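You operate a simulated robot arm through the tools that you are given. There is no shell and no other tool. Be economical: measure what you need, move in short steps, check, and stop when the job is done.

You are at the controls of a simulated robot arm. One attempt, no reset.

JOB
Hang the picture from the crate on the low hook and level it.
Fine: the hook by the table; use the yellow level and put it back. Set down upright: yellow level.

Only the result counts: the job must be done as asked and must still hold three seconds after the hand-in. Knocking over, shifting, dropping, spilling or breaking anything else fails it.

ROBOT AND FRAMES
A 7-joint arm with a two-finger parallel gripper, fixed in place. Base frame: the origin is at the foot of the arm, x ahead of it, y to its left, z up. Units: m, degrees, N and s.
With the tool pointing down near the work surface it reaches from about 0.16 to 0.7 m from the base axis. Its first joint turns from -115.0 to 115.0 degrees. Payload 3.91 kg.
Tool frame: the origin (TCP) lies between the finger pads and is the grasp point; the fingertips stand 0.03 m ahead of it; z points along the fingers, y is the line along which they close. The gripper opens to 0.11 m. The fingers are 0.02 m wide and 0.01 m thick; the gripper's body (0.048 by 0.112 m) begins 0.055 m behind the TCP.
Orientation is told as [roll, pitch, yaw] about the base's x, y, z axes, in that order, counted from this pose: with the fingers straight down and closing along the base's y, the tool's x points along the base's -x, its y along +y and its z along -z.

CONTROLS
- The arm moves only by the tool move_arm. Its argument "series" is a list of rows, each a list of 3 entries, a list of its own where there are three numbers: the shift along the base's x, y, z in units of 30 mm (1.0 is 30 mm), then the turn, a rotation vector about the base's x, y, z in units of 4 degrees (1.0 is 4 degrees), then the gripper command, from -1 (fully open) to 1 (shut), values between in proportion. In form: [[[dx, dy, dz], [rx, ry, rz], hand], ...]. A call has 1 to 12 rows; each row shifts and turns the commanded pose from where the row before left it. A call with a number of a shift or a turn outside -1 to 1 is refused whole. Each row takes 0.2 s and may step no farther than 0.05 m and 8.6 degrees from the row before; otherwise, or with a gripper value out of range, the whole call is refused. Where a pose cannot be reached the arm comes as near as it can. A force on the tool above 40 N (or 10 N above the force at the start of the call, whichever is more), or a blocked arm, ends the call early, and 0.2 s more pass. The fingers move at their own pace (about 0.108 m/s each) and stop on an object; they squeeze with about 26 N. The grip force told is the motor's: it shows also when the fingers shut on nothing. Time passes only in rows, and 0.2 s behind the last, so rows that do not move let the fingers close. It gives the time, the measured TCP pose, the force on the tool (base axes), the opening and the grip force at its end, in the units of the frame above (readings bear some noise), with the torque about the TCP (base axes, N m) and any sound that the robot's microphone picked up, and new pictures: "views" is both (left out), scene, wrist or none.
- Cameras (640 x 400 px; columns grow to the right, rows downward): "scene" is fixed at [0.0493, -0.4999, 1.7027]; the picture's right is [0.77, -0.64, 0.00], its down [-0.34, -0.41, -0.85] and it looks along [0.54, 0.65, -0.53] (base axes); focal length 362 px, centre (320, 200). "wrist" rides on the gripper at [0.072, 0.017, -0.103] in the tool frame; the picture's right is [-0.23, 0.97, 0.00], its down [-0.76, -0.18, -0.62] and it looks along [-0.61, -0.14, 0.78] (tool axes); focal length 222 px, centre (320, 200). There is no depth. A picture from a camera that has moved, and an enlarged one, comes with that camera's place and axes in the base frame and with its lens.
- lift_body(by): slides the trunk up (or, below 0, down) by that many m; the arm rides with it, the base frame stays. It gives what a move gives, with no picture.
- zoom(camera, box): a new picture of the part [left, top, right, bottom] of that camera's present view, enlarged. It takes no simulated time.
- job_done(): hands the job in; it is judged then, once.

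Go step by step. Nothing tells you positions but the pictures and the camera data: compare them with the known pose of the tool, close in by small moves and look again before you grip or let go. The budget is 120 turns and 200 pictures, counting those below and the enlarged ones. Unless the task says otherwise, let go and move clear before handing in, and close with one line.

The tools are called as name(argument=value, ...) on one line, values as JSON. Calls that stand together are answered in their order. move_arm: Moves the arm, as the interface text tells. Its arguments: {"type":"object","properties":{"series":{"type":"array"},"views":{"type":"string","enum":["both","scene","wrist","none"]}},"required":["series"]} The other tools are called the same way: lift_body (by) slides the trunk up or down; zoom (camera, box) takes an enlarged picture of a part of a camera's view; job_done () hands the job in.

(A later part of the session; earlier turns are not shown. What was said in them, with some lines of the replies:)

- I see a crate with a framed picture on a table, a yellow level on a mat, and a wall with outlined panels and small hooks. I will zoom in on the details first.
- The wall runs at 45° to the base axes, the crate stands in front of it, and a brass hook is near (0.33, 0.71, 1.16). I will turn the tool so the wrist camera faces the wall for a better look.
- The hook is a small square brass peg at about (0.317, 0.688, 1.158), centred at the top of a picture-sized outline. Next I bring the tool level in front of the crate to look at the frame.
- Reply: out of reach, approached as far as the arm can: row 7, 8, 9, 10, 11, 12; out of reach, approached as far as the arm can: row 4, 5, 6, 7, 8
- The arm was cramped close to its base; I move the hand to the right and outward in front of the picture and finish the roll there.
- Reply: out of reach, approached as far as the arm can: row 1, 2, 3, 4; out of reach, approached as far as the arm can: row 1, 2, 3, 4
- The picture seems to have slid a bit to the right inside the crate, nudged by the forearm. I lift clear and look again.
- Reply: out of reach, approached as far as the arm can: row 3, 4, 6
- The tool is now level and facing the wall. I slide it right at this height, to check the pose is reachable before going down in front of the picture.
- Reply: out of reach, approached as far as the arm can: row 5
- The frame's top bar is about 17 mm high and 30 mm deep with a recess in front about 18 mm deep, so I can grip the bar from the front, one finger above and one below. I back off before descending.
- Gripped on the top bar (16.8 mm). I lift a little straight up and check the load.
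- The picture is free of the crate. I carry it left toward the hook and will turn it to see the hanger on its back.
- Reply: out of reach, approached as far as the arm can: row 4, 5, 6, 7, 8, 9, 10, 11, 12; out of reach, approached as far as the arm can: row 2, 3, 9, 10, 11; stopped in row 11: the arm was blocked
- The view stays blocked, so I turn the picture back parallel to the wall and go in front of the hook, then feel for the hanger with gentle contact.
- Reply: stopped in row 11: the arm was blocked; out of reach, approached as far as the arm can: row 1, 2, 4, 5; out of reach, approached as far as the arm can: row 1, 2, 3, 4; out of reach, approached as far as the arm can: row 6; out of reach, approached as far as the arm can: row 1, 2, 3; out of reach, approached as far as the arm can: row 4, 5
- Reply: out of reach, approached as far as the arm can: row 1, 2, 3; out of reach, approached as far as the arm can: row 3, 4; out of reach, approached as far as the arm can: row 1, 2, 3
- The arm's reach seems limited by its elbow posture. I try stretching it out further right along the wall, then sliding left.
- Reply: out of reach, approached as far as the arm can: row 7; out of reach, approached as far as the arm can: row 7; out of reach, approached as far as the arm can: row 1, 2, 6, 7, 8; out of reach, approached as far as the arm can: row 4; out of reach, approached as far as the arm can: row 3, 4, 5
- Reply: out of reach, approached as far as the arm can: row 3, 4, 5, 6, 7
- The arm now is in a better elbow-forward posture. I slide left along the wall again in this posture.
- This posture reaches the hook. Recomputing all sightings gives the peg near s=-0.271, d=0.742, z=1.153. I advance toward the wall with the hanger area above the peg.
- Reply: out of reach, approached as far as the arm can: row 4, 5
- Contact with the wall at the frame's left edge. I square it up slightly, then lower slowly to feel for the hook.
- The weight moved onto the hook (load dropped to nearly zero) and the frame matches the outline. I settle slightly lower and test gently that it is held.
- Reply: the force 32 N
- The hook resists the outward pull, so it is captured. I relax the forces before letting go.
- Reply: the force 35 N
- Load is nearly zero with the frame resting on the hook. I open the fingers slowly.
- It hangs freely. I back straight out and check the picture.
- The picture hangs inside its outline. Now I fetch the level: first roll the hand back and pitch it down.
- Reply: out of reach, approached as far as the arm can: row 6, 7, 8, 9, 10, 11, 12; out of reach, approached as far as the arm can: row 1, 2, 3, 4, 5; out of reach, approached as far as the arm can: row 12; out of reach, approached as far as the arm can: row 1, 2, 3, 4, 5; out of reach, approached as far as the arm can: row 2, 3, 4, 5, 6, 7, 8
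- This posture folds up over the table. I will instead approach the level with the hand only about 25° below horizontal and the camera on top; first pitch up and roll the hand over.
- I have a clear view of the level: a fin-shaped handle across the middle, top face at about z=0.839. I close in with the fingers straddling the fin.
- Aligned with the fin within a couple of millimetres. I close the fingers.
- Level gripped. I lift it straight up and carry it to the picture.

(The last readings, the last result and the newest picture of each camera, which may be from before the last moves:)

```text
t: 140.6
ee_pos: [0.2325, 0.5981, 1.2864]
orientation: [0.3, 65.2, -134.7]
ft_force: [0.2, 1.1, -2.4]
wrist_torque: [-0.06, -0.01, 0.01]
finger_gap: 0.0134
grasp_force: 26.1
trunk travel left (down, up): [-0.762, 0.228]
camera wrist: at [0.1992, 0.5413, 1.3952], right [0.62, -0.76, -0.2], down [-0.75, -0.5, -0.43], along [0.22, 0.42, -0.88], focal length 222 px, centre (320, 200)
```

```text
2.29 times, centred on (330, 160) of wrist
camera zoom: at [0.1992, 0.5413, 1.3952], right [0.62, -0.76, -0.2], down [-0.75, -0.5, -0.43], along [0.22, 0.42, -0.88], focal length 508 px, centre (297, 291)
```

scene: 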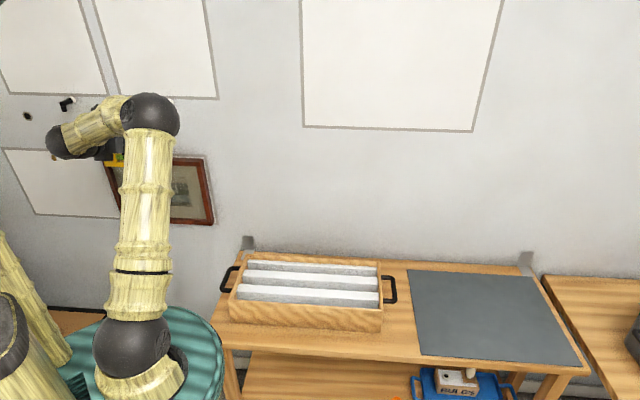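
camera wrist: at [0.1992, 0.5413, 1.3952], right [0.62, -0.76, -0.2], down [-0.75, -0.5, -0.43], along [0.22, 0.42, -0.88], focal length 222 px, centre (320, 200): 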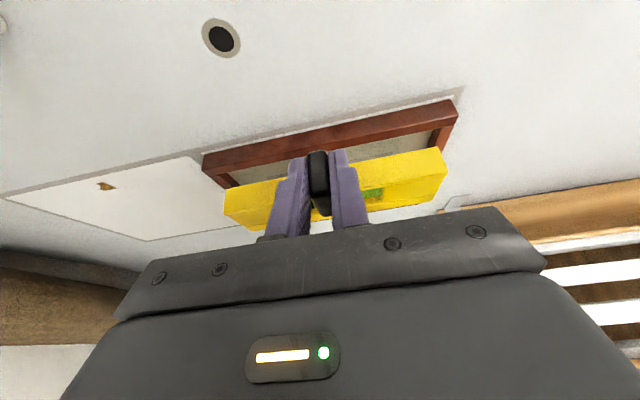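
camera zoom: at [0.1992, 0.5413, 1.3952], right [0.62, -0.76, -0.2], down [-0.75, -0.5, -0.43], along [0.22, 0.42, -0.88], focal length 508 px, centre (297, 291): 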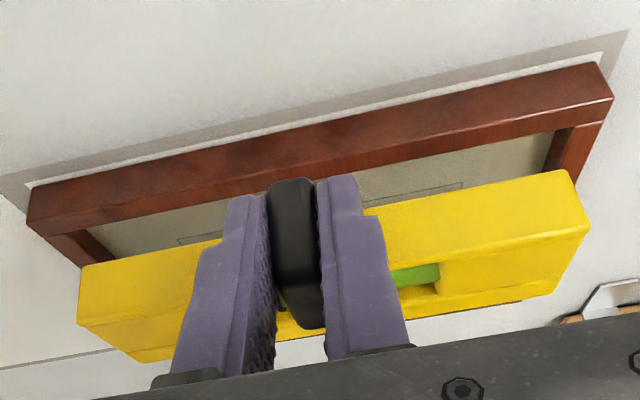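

move_arm(series=[[[0.63, 0.79, -0.1], [0, 0, 0], 1], [[0.63, 0.79, -0.2], [0, 0, 0], 1], [[0.63, 0.79, -0.2], [0, 0, 0], 1], [[0.5, 0.66, -0.2], [0, 0, 0], 1]], views="both")

zoom(camera="wrist", box=[190, 80, 470, 240])

```text
t: 141.6
ee_pos: [0.3057, 0.6877, 1.266]
orientation: [0.2, 65.2, -134.8]
ft_force: [-1.0, 0.4, -2.2]
wrist_torque: [-0.03, 0.05, 0.02]
finger_gap: 0.0141
grasp_force: 26.2
trunk travel left (down, up): [-0.762, 0.228]
camera wrist: at [0.2732, 0.6311, 1.3748], right [0.62, -0.76, -0.2], down [-0.75, -0.5, -0.43], along [0.22, 0.42, -0.88], focal length 222 px, centre (320, 200)
```

scene: 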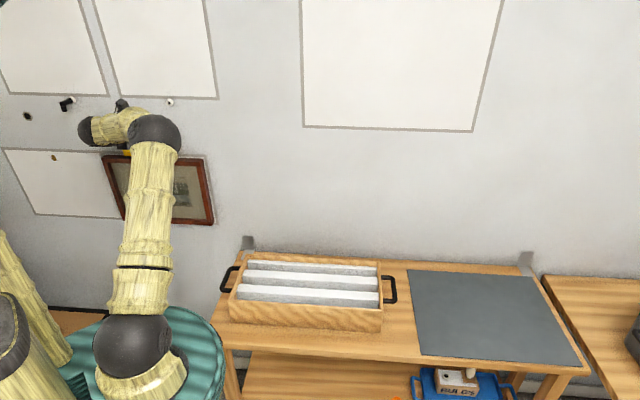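
wrist: 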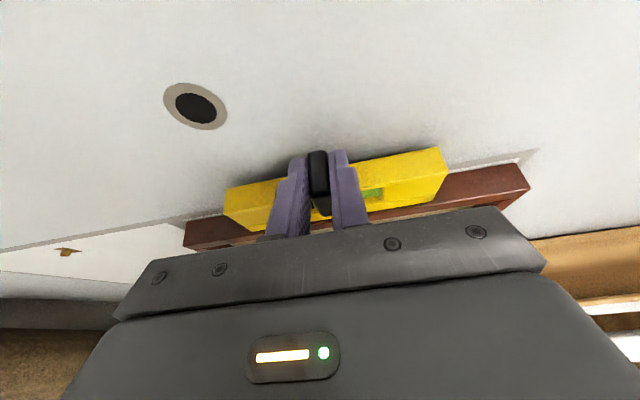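

```text
2.29 times, centred on (330, 160) of wrist
camera zoom: at [0.2732, 0.6311, 1.3748], right [0.62, -0.76, -0.2], down [-0.75, -0.5, -0.43], along [0.22, 0.42, -0.88], focal length 508 px, centre (297, 291)
```

zoom: 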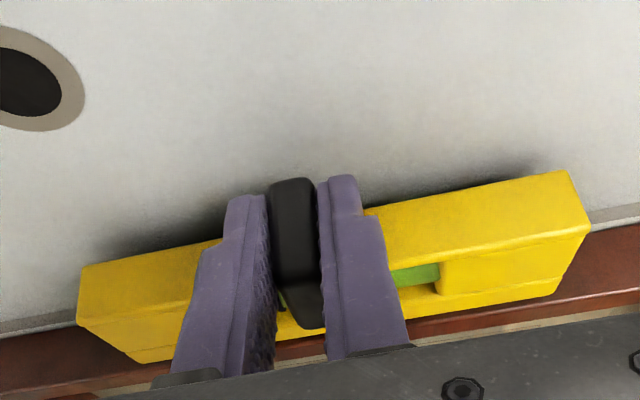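

move_arm(series=[[[0.17, 0.17, -0.2], [0, 0, 0], 1], [[0, 0, -0.25], [0, 0, 0], 1]], views="none")

move_arm(series=[[[0, 0, -0.15], [0, 0, 0], 1], [[0, 0, -0.1], [0, 0, 0], 1]], views="none")

```text
t: 142.2
ee_pos: [0.3107, 0.6918, 1.2531]
orientation: [0.1, 65.3, -134.8]
ft_force: [-0.1, -0.8, 0.2]
wrist_torque: [0.06, 0.15, 0.03]
finger_gap: 0.0138
grasp_force: 25.8
trunk travel left (down, up): [-0.762, 0.228]
```

```text
t: 142.8
ee_pos: [0.3099, 0.6901, 1.2507]
orientation: [-0.1, 65.6, -135.1]
ft_force: [-0.5, 2.9, 23.5]
wrist_torque: [0.41, -0.22, -0.07]
finger_gap: 0.0135
grasp_force: 26.5
trunk travel left (down, up): [-0.762, 0.228]
```

move_arm(series=[[[0, 0, 0.05], [0, 0, 0], 1], [[0, 0, 0.03], [0, 0, 0], 1]], views="wrist")

zoom(camera="scene", box=[70, 90, 230, 240])

zoom(camera="wrist", box=[170, 100, 530, 260])

```text
t: 143.4
ee_pos: [0.3098, 0.69, 1.2499]
orientation: [0.1, 65.5, -134.9]
ft_force: [-0.8, 1.6, 21.6]
wrist_torque: [0.39, -0.1, -0.01]
finger_gap: 0.0139
grasp_force: 25.5
trunk travel left (down, up): [-0.762, 0.228]
camera wrist: at [0.2761, 0.6335, 1.3592], right [0.62, -0.75, -0.21], down [-0.75, -0.5, -0.43], along [0.22, 0.42, -0.88], focal length 222 px, centre (320, 200)
```

wrist: 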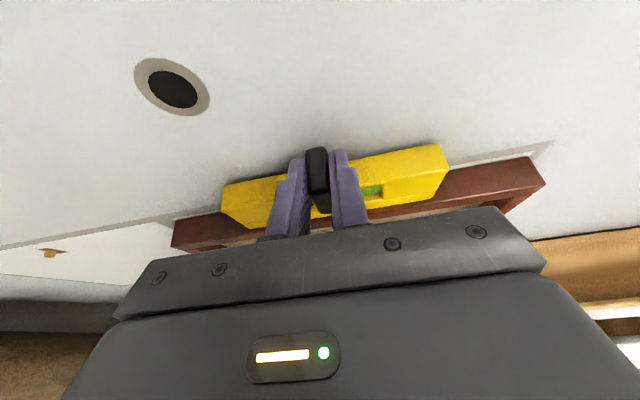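

```text
2.67 times, centred on (150, 165) of scene
camera zoom: at [0.0493, -0.4999, 1.7027], right [0.77, -0.64, 0.0], down [-0.34, -0.41, -0.85], along [0.54, 0.65, -0.53], focal length 966 px, centre (773, 293)
```

zoom: 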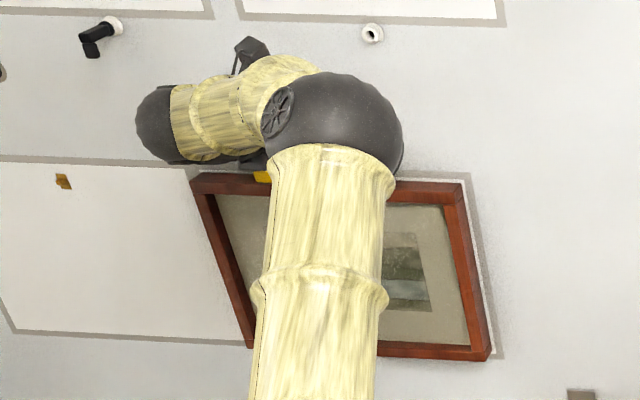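

```text
1.78 times, centred on (350, 180) of wrist
camera zoom: at [0.2761, 0.6335, 1.3592], right [0.62, -0.75, -0.21], down [-0.75, -0.5, -0.43], along [0.22, 0.42, -0.88], focal length 395 px, centre (267, 236)
```

zoom: 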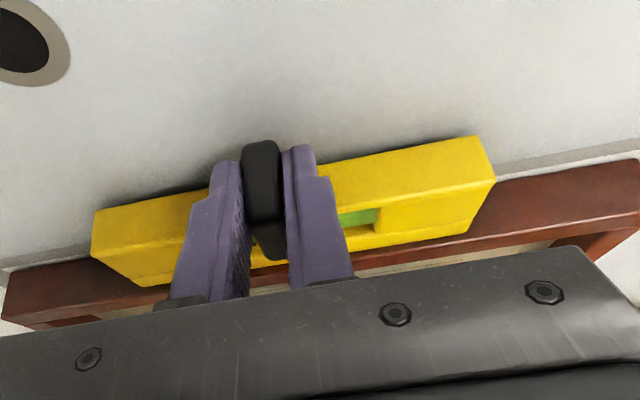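

move_arm(series=[[[0, 0, 0.06], [0, 0, 0], 1], [[0, 0, 0.04], [0, 0, 0], 1]], views="none")

```text
t: 144.0
ee_pos: [0.3098, 0.6896, 1.2499]
orientation: [0.2, 65.1, -134.8]
ft_force: [-2.9, -2.7, 8.5]
wrist_torque: [-0.13, 0.22, 0.0]
finger_gap: 0.0139
grasp_force: 26.3
trunk travel left (down, up): [-0.762, 0.228]
```

move_arm(series=[[[0, 0, 0.05], [0, 0, 0], 1], [[0, 0, 0], [0, 0, 0], 1]], views="none")

```text
t: 144.6
ee_pos: [0.3119, 0.6924, 1.2496]
orientation: [0.3, 65.1, -134.7]
ft_force: [0.0, 0.0, -2.8]
wrist_torque: [-0.05, 0.05, -0.01]
finger_gap: 0.014
grasp_force: 25.8
trunk travel left (down, up): [-0.762, 0.228]
```

move_arm(series=[[[0, 0, -0.03], [0, 0, 0], 1], [[0, 0, 0], [0, 0, 0], 1]], views="none")

```text
t: 145.2
ee_pos: [0.3108, 0.6928, 1.2508]
orientation: [0.2, 65.3, -134.8]
ft_force: [-1.4, -0.3, -2.6]
wrist_torque: [-0.03, 0.03, -0.03]
finger_gap: 0.0137
grasp_force: 26.3
trunk travel left (down, up): [-0.762, 0.228]
```

move_arm(series=[[[0, 0, -0.06], [0, 0, 0], 1], [[0, 0, 0], [0, 0, 0], 1]], views="none")

```text
t: 145.8
ee_pos: [0.311, 0.6926, 1.2508]
orientation: [0.1, 65.3, -134.8]
ft_force: [0.9, 0.8, 1.2]
wrist_torque: [0.07, -0.01, -0.04]
finger_gap: 0.0139
grasp_force: 26.0
trunk travel left (down, up): [-0.762, 0.228]
```

Level rests lightly on the frame. I open the fingers slightly, keeping them around the fin as a guard, and read the vial.

move_arm(series=[[[0, 0, 0], [0, 0, 0], 0.65], [[0, 0, 0], [0, 0, 0], 0.5], [[0, 0, 0], [0, 0, 0], 0.3], [[0, 0, 0], [0, 0, 0], 0.3]], views="wrist")

zoom(camera="wrist", box=[210, 120, 460, 245])

```text
t: 146.8
ee_pos: [0.3108, 0.6918, 1.2501]
orientation: [0.2, 65.2, -134.9]
ft_force: [0.6, 0.6, 0.4]
wrist_torque: [0.0, 0.02, 0.01]
finger_gap: 0.0387
grasp_force: 0.0
trunk travel left (down, up): [-0.762, 0.228]
camera wrist: at [0.2776, 0.6356, 1.359], right [0.62, -0.76, -0.21], down [-0.75, -0.5, -0.43], along [0.22, 0.42, -0.88], focal length 222 px, centre (320, 200)
```

wrist: 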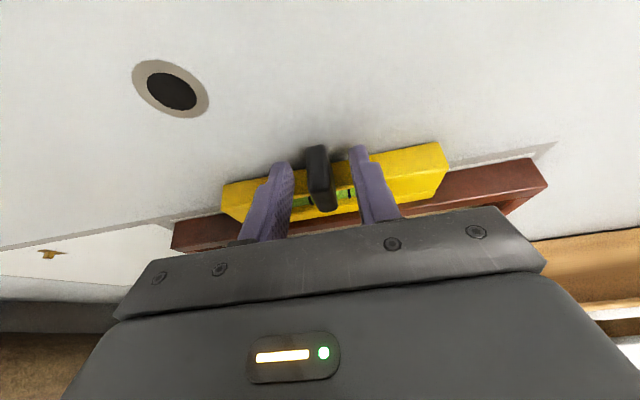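

```text
2.56 times, centred on (335, 182) of wrist
camera zoom: at [0.2776, 0.6356, 1.359], right [0.62, -0.76, -0.21], down [-0.75, -0.5, -0.43], along [0.22, 0.42, -0.88], focal length 569 px, centre (282, 245)
```

zoom: 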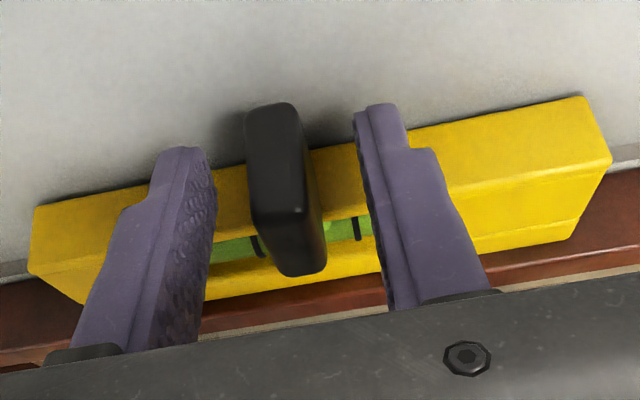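

move_arm(series=[[[-0.4, -0.4, 0.26], [0, 0, 0], 0.3], [[-0.5, -0.5, 0.33], [0, 0, 0], 0.3], [[-0.6, -0.6, 0.2], [0, 0, 0], 0.3], [[-0.6, -0.6, 0], [0, 0, 0], 0.3]], views="both")

zoom(camera="wrist", box=[240, 90, 440, 200])

```text
t: 147.8
ee_pos: [0.2468, 0.6289, 1.2738]
orientation: [0.1, 65.3, -134.8]
ft_force: [0.0, 0.4, 0.4]
wrist_torque: [0.0, -0.01, -0.02]
finger_gap: 0.0384
grasp_force: 0.1
trunk travel left (down, up): [-0.762, 0.228]
camera wrist: at [0.2135, 0.5717, 1.383], right [0.62, -0.76, -0.2], down [-0.75, -0.5, -0.43], along [0.22, 0.42, -0.88], focal length 222 px, centre (320, 200)
```

scene: 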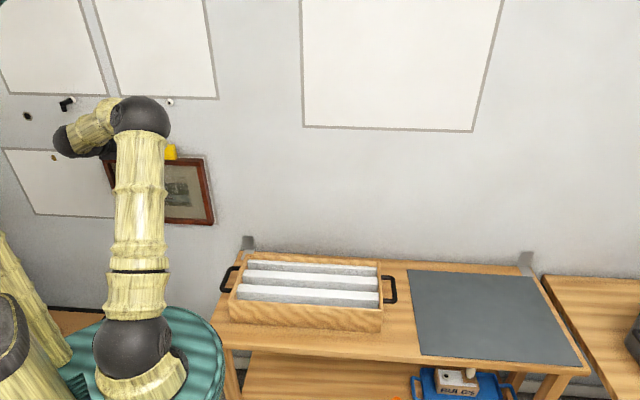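
wrist: 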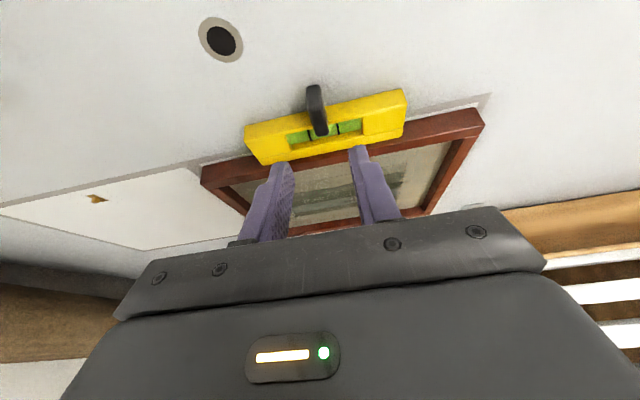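

```text
3.20 times, centred on (340, 145) of wrist
camera zoom: at [0.2135, 0.5717, 1.383], right [0.62, -0.76, -0.2], down [-0.75, -0.5, -0.43], along [0.22, 0.42, -0.88], focal length 711 px, centre (256, 376)
```

zoom: 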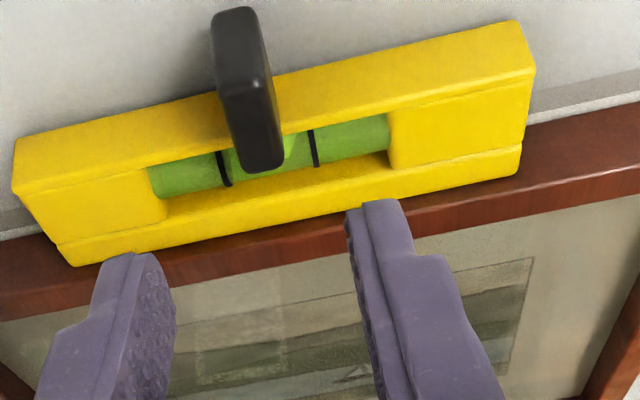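

move_arm(series=[[[-0.3, -0.3, 0], [0.9, -0.9, 0], 0.3], [[-0.3, -0.3, -0.6], [0.9, -0.9, 0], 0.3], [[0, 0, -0.8], [0.9, -0.9, 0], 0.3], [[0, 0, -0.8], [0.9, -0.9, 0], 0.3], [[0, 0, -0.8], [0.7, -0.7, 0], 0.3]], views="wrist")

zoom(camera="wrist", box=[220, 10, 440, 150])

```text
t: 149.0
ee_pos: [0.2305, 0.6111, 1.1827]
orientation: [7.3, 89.7, -127.7]
ft_force: [0.1, -0.6, -0.1]
wrist_torque: [0.03, 0.01, 0.02]
finger_gap: 0.0386
grasp_force: 0.0
trunk travel left (down, up): [-0.762, 0.228]
camera wrist: at [0.1687, 0.5272, 1.2564], right [0.69, -0.69, -0.23], down [-0.57, -0.32, -0.76], along [0.45, 0.65, -0.61], focal length 222 px, centre (320, 200)
```

wrist: 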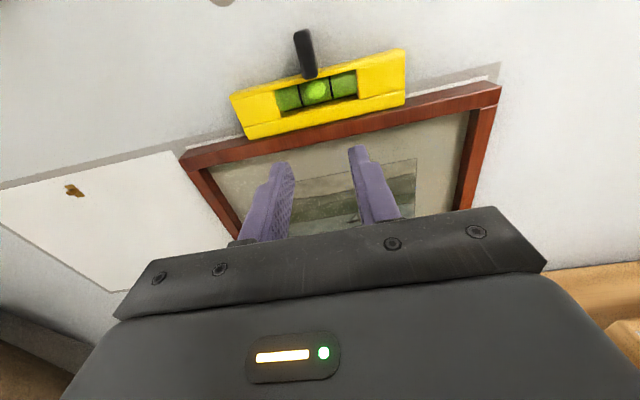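

```text
2.86 times, centred on (330, 80) of wrist
camera zoom: at [0.1687, 0.5272, 1.2564], right [0.69, -0.69, -0.23], down [-0.57, -0.32, -0.76], along [0.45, 0.65, -0.61], focal length 635 px, centre (291, 543)
```

zoom: 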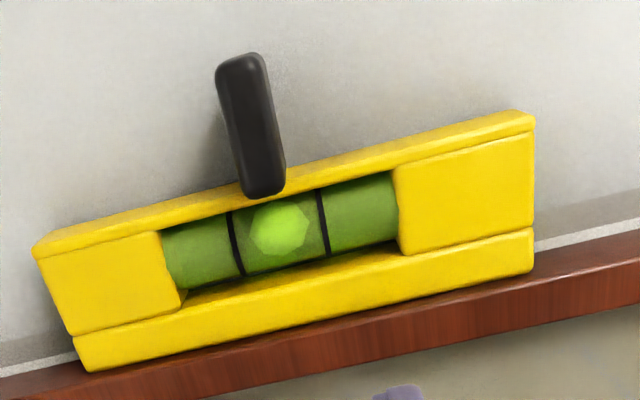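

The bubble sits exactly between the marks: the picture is level. I go back the same way to take the level off.

move_arm(series=[[[0, 0, 0.8], [-0.7, 0.7, 0], 0.3], [[0, 0, 0.8], [-0.9, 0.9, 0], 0.3], [[0, 0, 0.8], [-0.9, 0.9, 0], 0.3], [[0.3, 0.3, 0.6], [-0.9, 0.9, 0], 0.3], [[0.3, 0.3, 0], [-0.9, 0.9, 0], 0.3], [[0, 0, 0], [0, 0, 0], 0.3]], views="wrist")

```text
t: 150.4
ee_pos: [0.2476, 0.629, 1.2727]
orientation: [0.2, 65.2, -134.8]
ft_force: [1.4, 0.0, 0.0]
wrist_torque: [0.01, -0.02, -0.01]
finger_gap: 0.0385
grasp_force: 0.1
trunk travel left (down, up): [-0.762, 0.228]
camera wrist: at [0.2143, 0.5725, 1.383], right [0.62, -0.76, -0.21], down [-0.75, -0.5, -0.43], along [0.22, 0.42, -0.88], focal length 222 px, centre (320, 200)
```

wrist: 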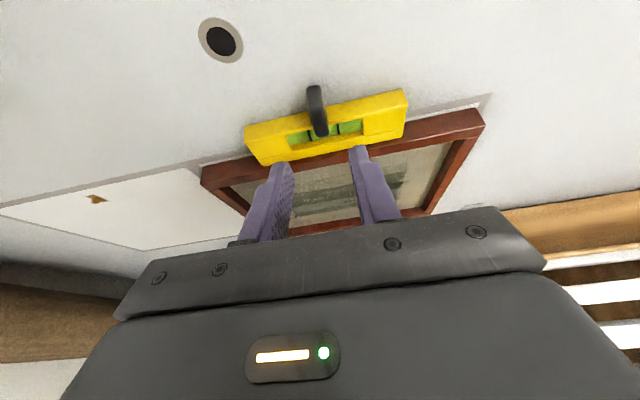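

move_arm(series=[[[0.6, 0.6, 0], [0, 0, 0], 0.3], [[0.6, 0.6, -0.15], [0, 0, 0], 0.3], [[0.5, 0.5, -0.3], [0, 0, 0], 0.3], [[0.4, 0.4, -0.25], [0, 0, 0], 0.3], [[0, 0, 0], [0, 0, 0], 0.3]], views="wrist")

zoom(camera="wrist", box=[210, 120, 460, 245])

```text
t: 151.6
ee_pos: [0.3098, 0.6924, 1.252]
orientation: [0.2, 65.3, -134.8]
ft_force: [0.2, 0.1, 0.4]
wrist_torque: [0.0, 0.02, 0.01]
finger_gap: 0.0383
grasp_force: 0.0
trunk travel left (down, up): [-0.762, 0.228]
camera wrist: at [0.2769, 0.6352, 1.3621], right [0.62, -0.76, -0.21], down [-0.75, -0.5, -0.43], along [0.22, 0.42, -0.88], focal length 222 px, centre (320, 200)
```

wrist: 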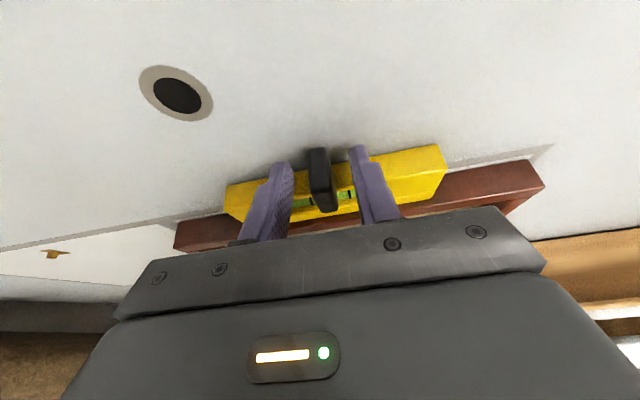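

```text
2.56 times, centred on (335, 182) of wrist
camera zoom: at [0.2769, 0.6352, 1.3621], right [0.62, -0.76, -0.21], down [-0.75, -0.5, -0.43], along [0.22, 0.42, -0.88], focal length 569 px, centre (282, 245)
```

zoom: 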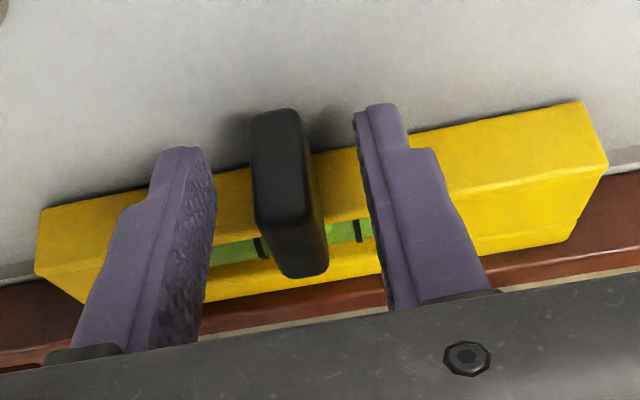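

move_arm(series=[[[0.025, -0.025, -0.04], [0, 0, 0], 0.5], [[0, 0, 0], [0, 0, 0], 0.65], [[0, 0, 0], [0, 0, 0], 0.8], [[0, 0, 0], [0, 0, 0], 1], [[0, 0, 0], [0, 0, 0], 1]], views="none")

move_arm(series=[[[0, 0, 0.1], [0, 0, 0], 1], [[0, 0, 0.3], [0, 0, 0], 1], [[0, 0, 0.6], [0, 0, 0], 1], [[-0.4, -0.4, 0.5], [0, 0, 0], 1], [[-0.8, -0.8, 0.2], [0, 0, 0], 1], [[-0.8, -0.8, 0], [0, 0, 0], 1], [[-0.8, -0.8, 0], [0, 0, 0], 1]], views="both")

```text
t: 152.8
ee_pos: [0.3105, 0.6924, 1.2515]
orientation: [0.2, 65.3, -134.8]
ft_force: [1.0, 1.5, 0.9]
wrist_torque: [0.09, 0.01, 0.06]
finger_gap: 0.0137
grasp_force: 25.7
trunk travel left (down, up): [-0.762, 0.228]
```

```text
t: 154.4
ee_pos: [0.2283, 0.6071, 1.3047]
orientation: [0.0, 65.3, -134.9]
ft_force: [0.5, -0.3, -2.0]
wrist_torque: [-0.03, 0.06, -0.03]
finger_gap: 0.0136
grasp_force: 25.5
trunk travel left (down, up): [-0.762, 0.228]
camera wrist: at [0.1942, 0.5496, 1.4124], right [0.62, -0.76, -0.21], down [-0.75, -0.5, -0.43], along [0.22, 0.42, -0.88], focal length 222 px, centre (320, 200)
```

scene: 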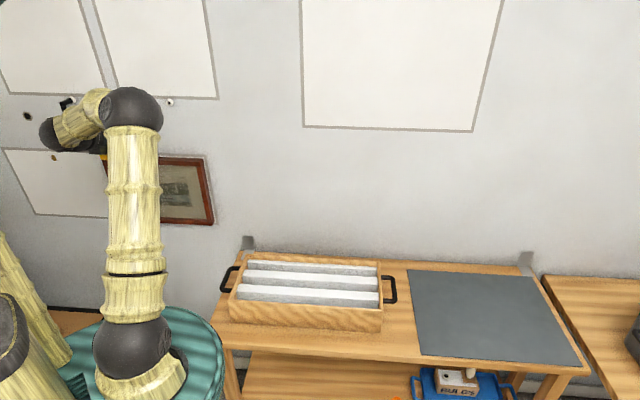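
wrist: 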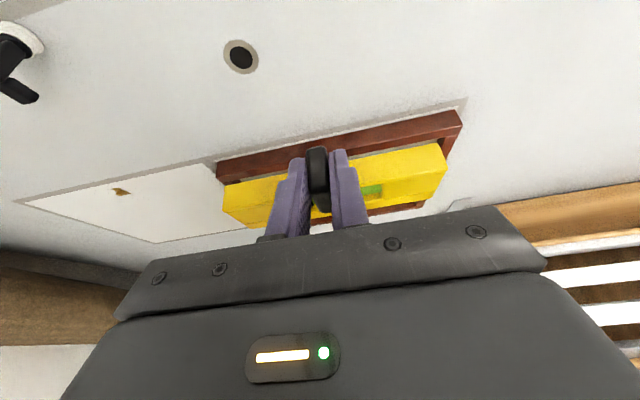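

move_arm(series=[[[0.5, -0.7, 0], [0, 0, 0], 1], [[0.66, -1, 0], [0, 0, 0], 1], [[0.66, -1, 0], [0, 0, 0], 1], [[0.66, -1, 0], [0, 0, 0], 1], [[0.66, -1, -0.2], [0, 0, 0], 1], [[0.66, -1, -0.2], [0, 0, 0], 1], [[0.66, -1, -0.2], [0, 0, 0], 1], [[0.66, -1, -0.2], [0, 0, 0], 1], [[0.66, -1, -0.2], [0, 0, 0], 1], [[0.66, -1, -0.2], [0, 0, 0], 1], [[0.66, -1, -0.2], [0, 0, 0], 1], [[0.66, -1, -0.2], [0, 0, 0], 1]], views="none")

move_arm(series=[[[0.66, -1, -0.2], [0, 0, 0], 1], [[0.66, -1, -0.2], [0, 0, 0], 1], [[0.66, -1, -0.2], [0, 0, 0], 1], [[0.66, -0.8, -0.1], [0, 0, 0], 1]], views="scene")

```text
t: 157.0
ee_pos: [0.4613, 0.2554, 1.2532]
orientation: [0.1, 65.3, -134.9]
ft_force: [-0.1, -0.3, -2.4]
wrist_torque: [-0.02, 0.03, 0.04]
finger_gap: 0.0141
grasp_force: 26.3
trunk travel left (down, up): [-0.762, 0.228]
```

```text
t: 158.0
ee_pos: [0.541, 0.1416, 1.2321]
orientation: [0.0, 65.2, -134.9]
ft_force: [-0.5, -0.3, -3.5]
wrist_torque: [0.0, 0.07, 0.03]
finger_gap: 0.0137
grasp_force: 25.6
trunk travel left (down, up): [-0.762, 0.228]
```

scene: 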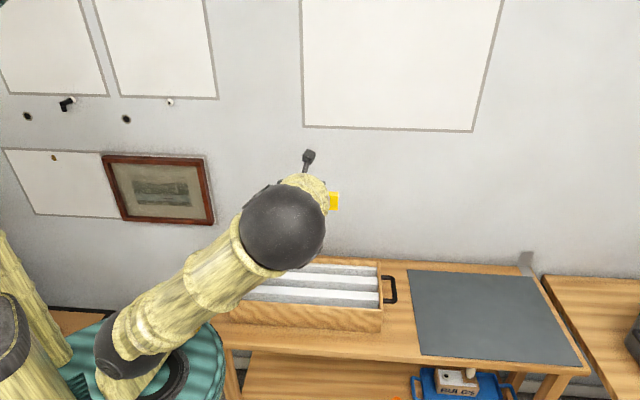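

move_arm(series=[[[0.66, -1, -0.5], [0, 0, 0], 1], [[0.66, -1, -0.5], [0, 0, 0], 1], [[0.66, -1, -0.5], [0, 0, 0], 1], [[0.66, -1, -0.5], [0, 0, 0], 1], [[0.66, -1, -0.5], [0, 0, 0], 1], [[0.66, -1, -0.5], [0, 0, 0], 1], [[0.66, -1, -0.5], [0, 0, 0], 1], [[0.66, -1, -0.5], [0, 0, 0], 1], [[0.66, -1, -0.5], [0, 0, 0], 1], [[0.66, -1, -0.5], [0, 0, 0], 1], [[0.66, -0.9, -0.5], [0, 0, 0], 1]], views="scene")

```text
t: 160.4
ee_pos: [0.7587, -0.1837, 1.0665]
orientation: [0.0, 65.2, -134.8]
ft_force: [-0.8, 0.0, -2.9]
wrist_torque: [-0.03, 0.06, -0.02]
finger_gap: 0.0143
grasp_force: 25.8
trunk travel left (down, up): [-0.762, 0.228]
```

scene: 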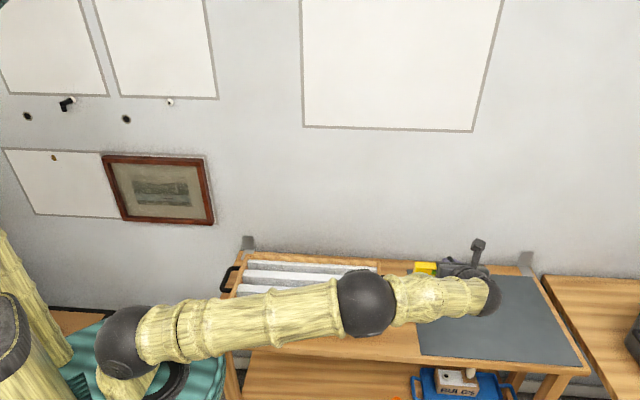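

lift_body(by=-0.18)

move_arm(series=[[[0.0, -0.07, -0.2], [0, 0, 0], 1], [[0, 0, -0.2], [0, 0, 0], 1]], views="both")

```text
t: 162.4
ee_pos: [0.7557, -0.1831, 0.8876]
orientation: [0.2, 65.2, -134.9]
ft_force: [0.6, -0.4, -3.1]
wrist_torque: [-0.02, 0.03, 0.02]
finger_gap: 0.0137
grasp_force: 26.4
trunk travel left (down, up): [-0.582, 0.408]
```

```text
t: 163.0
ee_pos: [0.7575, -0.1866, 0.8762]
orientation: [0.0, 65.2, -134.8]
ft_force: [-1.2, -0.1, -2.8]
wrist_torque: [-0.04, 0.06, -0.02]
finger_gap: 0.0136
grasp_force: 26.2
trunk travel left (down, up): [-0.582, 0.408]
camera wrist: at [0.7235, -0.2437, 0.9849], right [0.62, -0.76, -0.21], down [-0.75, -0.5, -0.43], along [0.22, 0.42, -0.88], focal length 222 px, centre (320, 200)
```

scene: 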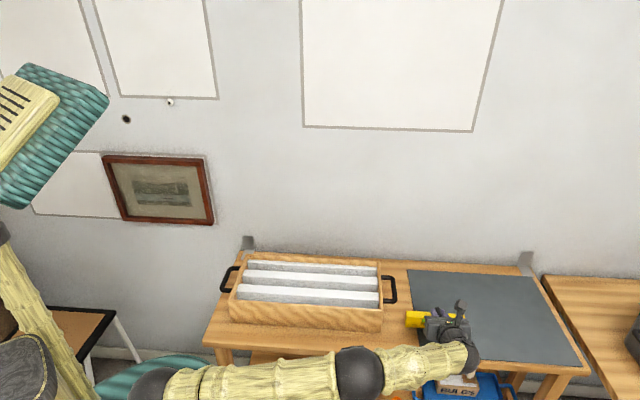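
wrist: 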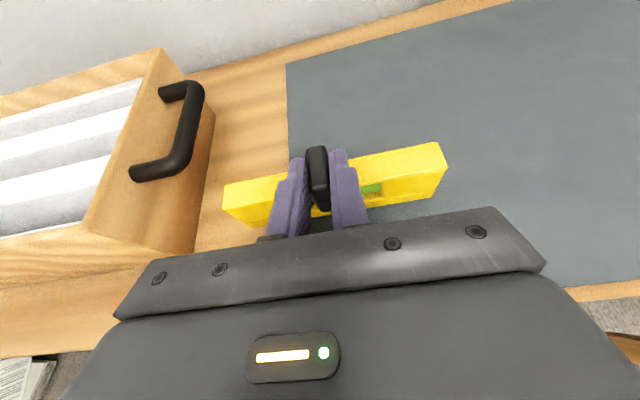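

move_arm(series=[[[0.03, 0, -0.12], [0, 0, 0], 1], [[0, 0, -0.1], [0, 0, 0], 1]], views="none")

move_arm(series=[[[0, 0, -0.06], [0, 0, 0], 1], [[0, 0, 0], [0, 0, 0], 1]], views="none")

```text
t: 163.6
ee_pos: [0.7581, -0.1874, 0.8693]
orientation: [0.1, 65.3, -134.7]
ft_force: [-0.5, 0.9, -2.2]
wrist_torque: [-0.04, 0.03, -0.01]
finger_gap: 0.0135
grasp_force: 26.2
trunk travel left (down, up): [-0.582, 0.408]
```

```text
t: 164.2
ee_pos: [0.7581, -0.1867, 0.8681]
orientation: [0.2, 65.2, -134.8]
ft_force: [0.6, -0.5, -1.8]
wrist_torque: [-0.04, 0.06, 0.02]
finger_gap: 0.0138
grasp_force: 25.4
trunk travel left (down, up): [-0.582, 0.408]
```

move_arm(series=[[[0, 0, -0.06], [0, 0, 0], 1], [[0, 0, 0], [0, 0, 0], 1]], views="none")

move_arm(series=[[[0, 0, -0.04], [0, 0, 0], 1], [[0, 0, 0], [0, 0, 0], 1]], views="none")

```text
t: 164.8
ee_pos: [0.7574, -0.1857, 0.8657]
orientation: [0.1, 65.2, -134.9]
ft_force: [0.0, -0.3, -2.4]
wrist_torque: [-0.08, 0.05, 0.02]
finger_gap: 0.0137
grasp_force: 26.2
trunk travel left (down, up): [-0.582, 0.408]
```

```text
t: 165.4
ee_pos: [0.7586, -0.1864, 0.8648]
orientation: [0.1, 65.1, -134.9]
ft_force: [-0.2, 0.2, -2.1]
wrist_torque: [-0.04, 0.02, -0.04]
finger_gap: 0.0139
grasp_force: 26.2
trunk travel left (down, up): [-0.582, 0.408]
```

move_arm(series=[[[0, 0, -0.05], [0, 0, 0], 1], [[0, 0, 0], [0, 0, 0], 1]], views="none")

move_arm(series=[[[0, 0, -0.04], [0, 0, 0], 1], [[0, 0, 0], [0, 0, 0], 1]], views="none")

```text
t: 166.0
ee_pos: [0.7562, -0.1872, 0.8634]
orientation: [0.1, 65.4, -134.9]
ft_force: [0.0, -0.1, -1.7]
wrist_torque: [-0.03, 0.06, -0.02]
finger_gap: 0.014
grasp_force: 25.9
trunk travel left (down, up): [-0.582, 0.408]
```

```text
t: 166.6
ee_pos: [0.7576, -0.1859, 0.8633]
orientation: [0.3, 65.3, -134.6]
ft_force: [0.9, -0.2, 4.5]
wrist_torque: [0.1, 0.05, 0.02]
finger_gap: 0.0137
grasp_force: 25.7
trunk travel left (down, up): [-0.582, 0.408]
```

Contact with the table (slight upward force). I open the fingers gently and check.

move_arm(series=[[[0, 0, 0.02], [0, 0, 0], 0.65], [[0, 0, 0], [0, 0, 0], 0.5], [[0, 0, 0], [0, 0, 0], 0.3], [[0, 0, 0], [0, 0, 0], 0.3]], views="none")

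move_arm(series=[[[-0.4, -0.4, 0.26], [0, 0, 0], 0.3], [[-0.5, -0.5, 0.33], [0, 0, 0], 0.3], [[-0.6, -0.6, 0.4], [0, 0, 0], 0.3], [[-0.6, -0.6, 0.6], [0, 0, 0], 0], [[-0.3, -0.3, 0.8], [0, 0, 0], 0]], views="both")

zoom(camera="wrist", box=[220, 80, 460, 220])

zoom(camera="scene", box=[80, 130, 240, 240])

```text
t: 167.6
ee_pos: [0.7579, -0.1869, 0.8627]
orientation: [0.1, 65.3, -134.9]
ft_force: [-0.4, 0.0, -0.1]
wrist_torque: [0.03, 0.01, 0.0]
finger_gap: 0.0384
grasp_force: 0.1
trunk travel left (down, up): [-0.582, 0.408]
```

```text
t: 168.8
ee_pos: [0.6849, -0.257, 0.935]
orientation: [0.1, 65.3, -135.0]
ft_force: [0.5, 0.2, -0.5]
wrist_torque: [-0.02, -0.01, 0.0]
finger_gap: 0.0551
grasp_force: 0.1
trunk travel left (down, up): [-0.582, 0.408]
camera wrist: at [0.6516, -0.3152, 1.0443], right [0.62, -0.76, -0.21], down [-0.75, -0.5, -0.43], along [0.22, 0.42, -0.88], focal length 222 px, centre (320, 200)
```

scene: 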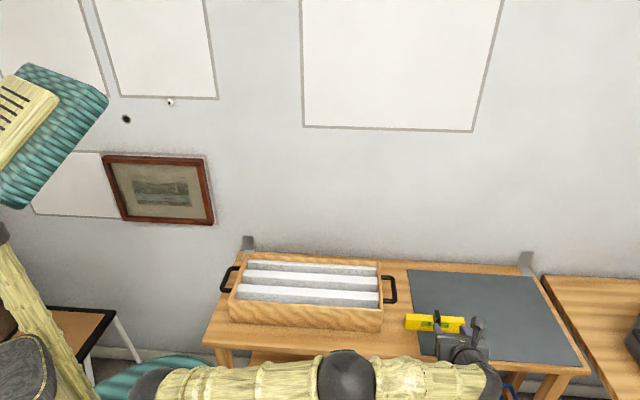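
wrist: 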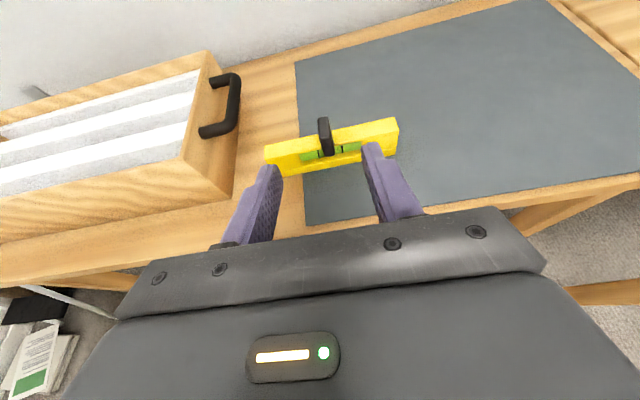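

```text
2.67 times, centred on (340, 150) of wrist
camera zoom: at [0.6516, -0.3152, 1.0443], right [0.62, -0.76, -0.21], down [-0.75, -0.5, -0.43], along [0.22, 0.42, -0.88], focal length 592 px, centre (267, 333)
```

zoom: 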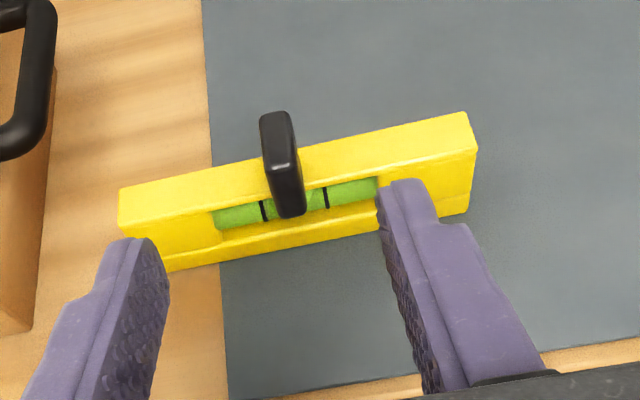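

```text
3.64 times, centred on (160, 185) of scene
camera zoom: at [0.0493, -0.4999, 1.7027], right [0.77, -0.64, 0.0], down [-0.34, -0.41, -0.85], along [0.54, 0.65, -0.53], focal length 1317 px, centre (902, 254)
```

zoom: 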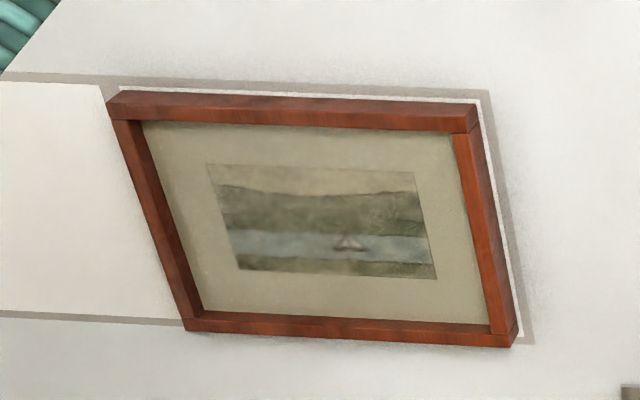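

zoom(camera="scene", box=[100, 145, 220, 230])

zoom(camera="scene", box=[390, 240, 640, 400])

```text
4.71 times, centred on (160, 188) of scene
camera zoom: at [0.0493, -0.4999, 1.7027], right [0.77, -0.64, 0.0], down [-0.34, -0.41, -0.85], along [0.54, 0.65, -0.53], focal length 1705 px, centre (1073, 259)
```

zoom: 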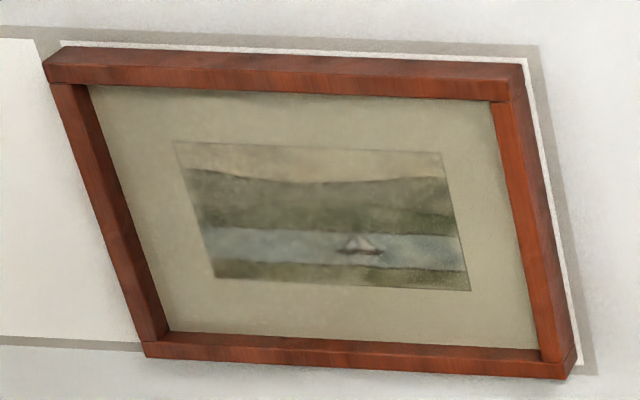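

```text
2.50 times, centred on (515, 320) of scene
camera zoom: at [0.0493, -0.4999, 1.7027], right [0.77, -0.64, 0.0], down [-0.34, -0.41, -0.85], along [0.54, 0.65, -0.53], focal length 906 px, centre (-168, -100)
```

zoom: 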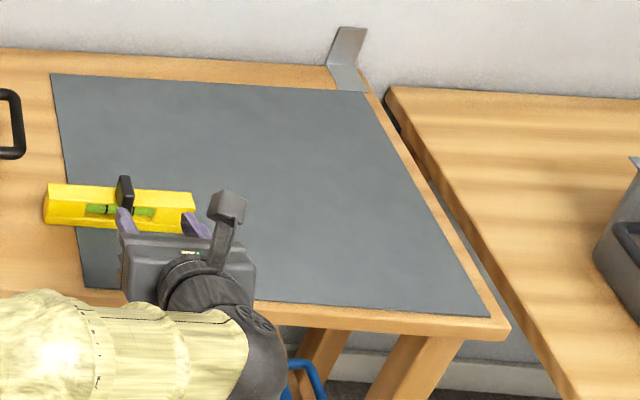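

The level stands upright on its old spot and the picture is unchanged since the centred bubble reading. I move the hand clear.

lift_body(by=0.15)

move_arm(series=[[[-0.5, -0.5, 0.5], [0, 0, 0], 0], [[-0.5, -0.5, 0.5], [0, 0, 0], 0], [[0, 0, 0], [0, 0, 0], 0]], views="scene")

```text
t: 170.6
ee_pos: [0.6863, -0.2584, 1.0845]
orientation: [0.1, 65.3, -134.9]
ft_force: [-0.9, 0.0, 0.2]
wrist_torque: [0.02, -0.01, 0.0]
finger_gap: 0.055
grasp_force: 0.0
trunk travel left (down, up): [-0.732, 0.258]
```

```text
t: 171.3
ee_pos: [0.6553, -0.2886, 1.1143]
orientation: [0.1, 65.1, -134.7]
ft_force: [0.2, 1.1, 1.0]
wrist_torque: [0.0, -0.03, 0.03]
finger_gap: 0.0549
grasp_force: 0.0
trunk travel left (down, up): [-0.732, 0.258]
```

scene: 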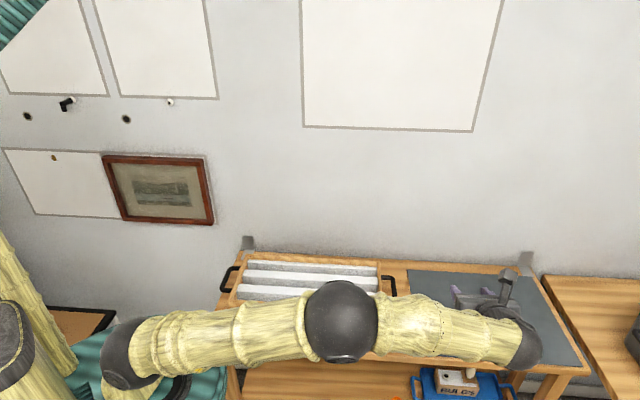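

The picture hangs level on the low hook, the level is back on the mat, and the hand is clear, so I hand in.

job_done()

```text
The job is handed in.
```

The picture from the crate now hangs on the low hook by the table. With the yellow level on the frame the bubble sat centred between the marks, and the level is back upright within about 5 mm of its old spot.
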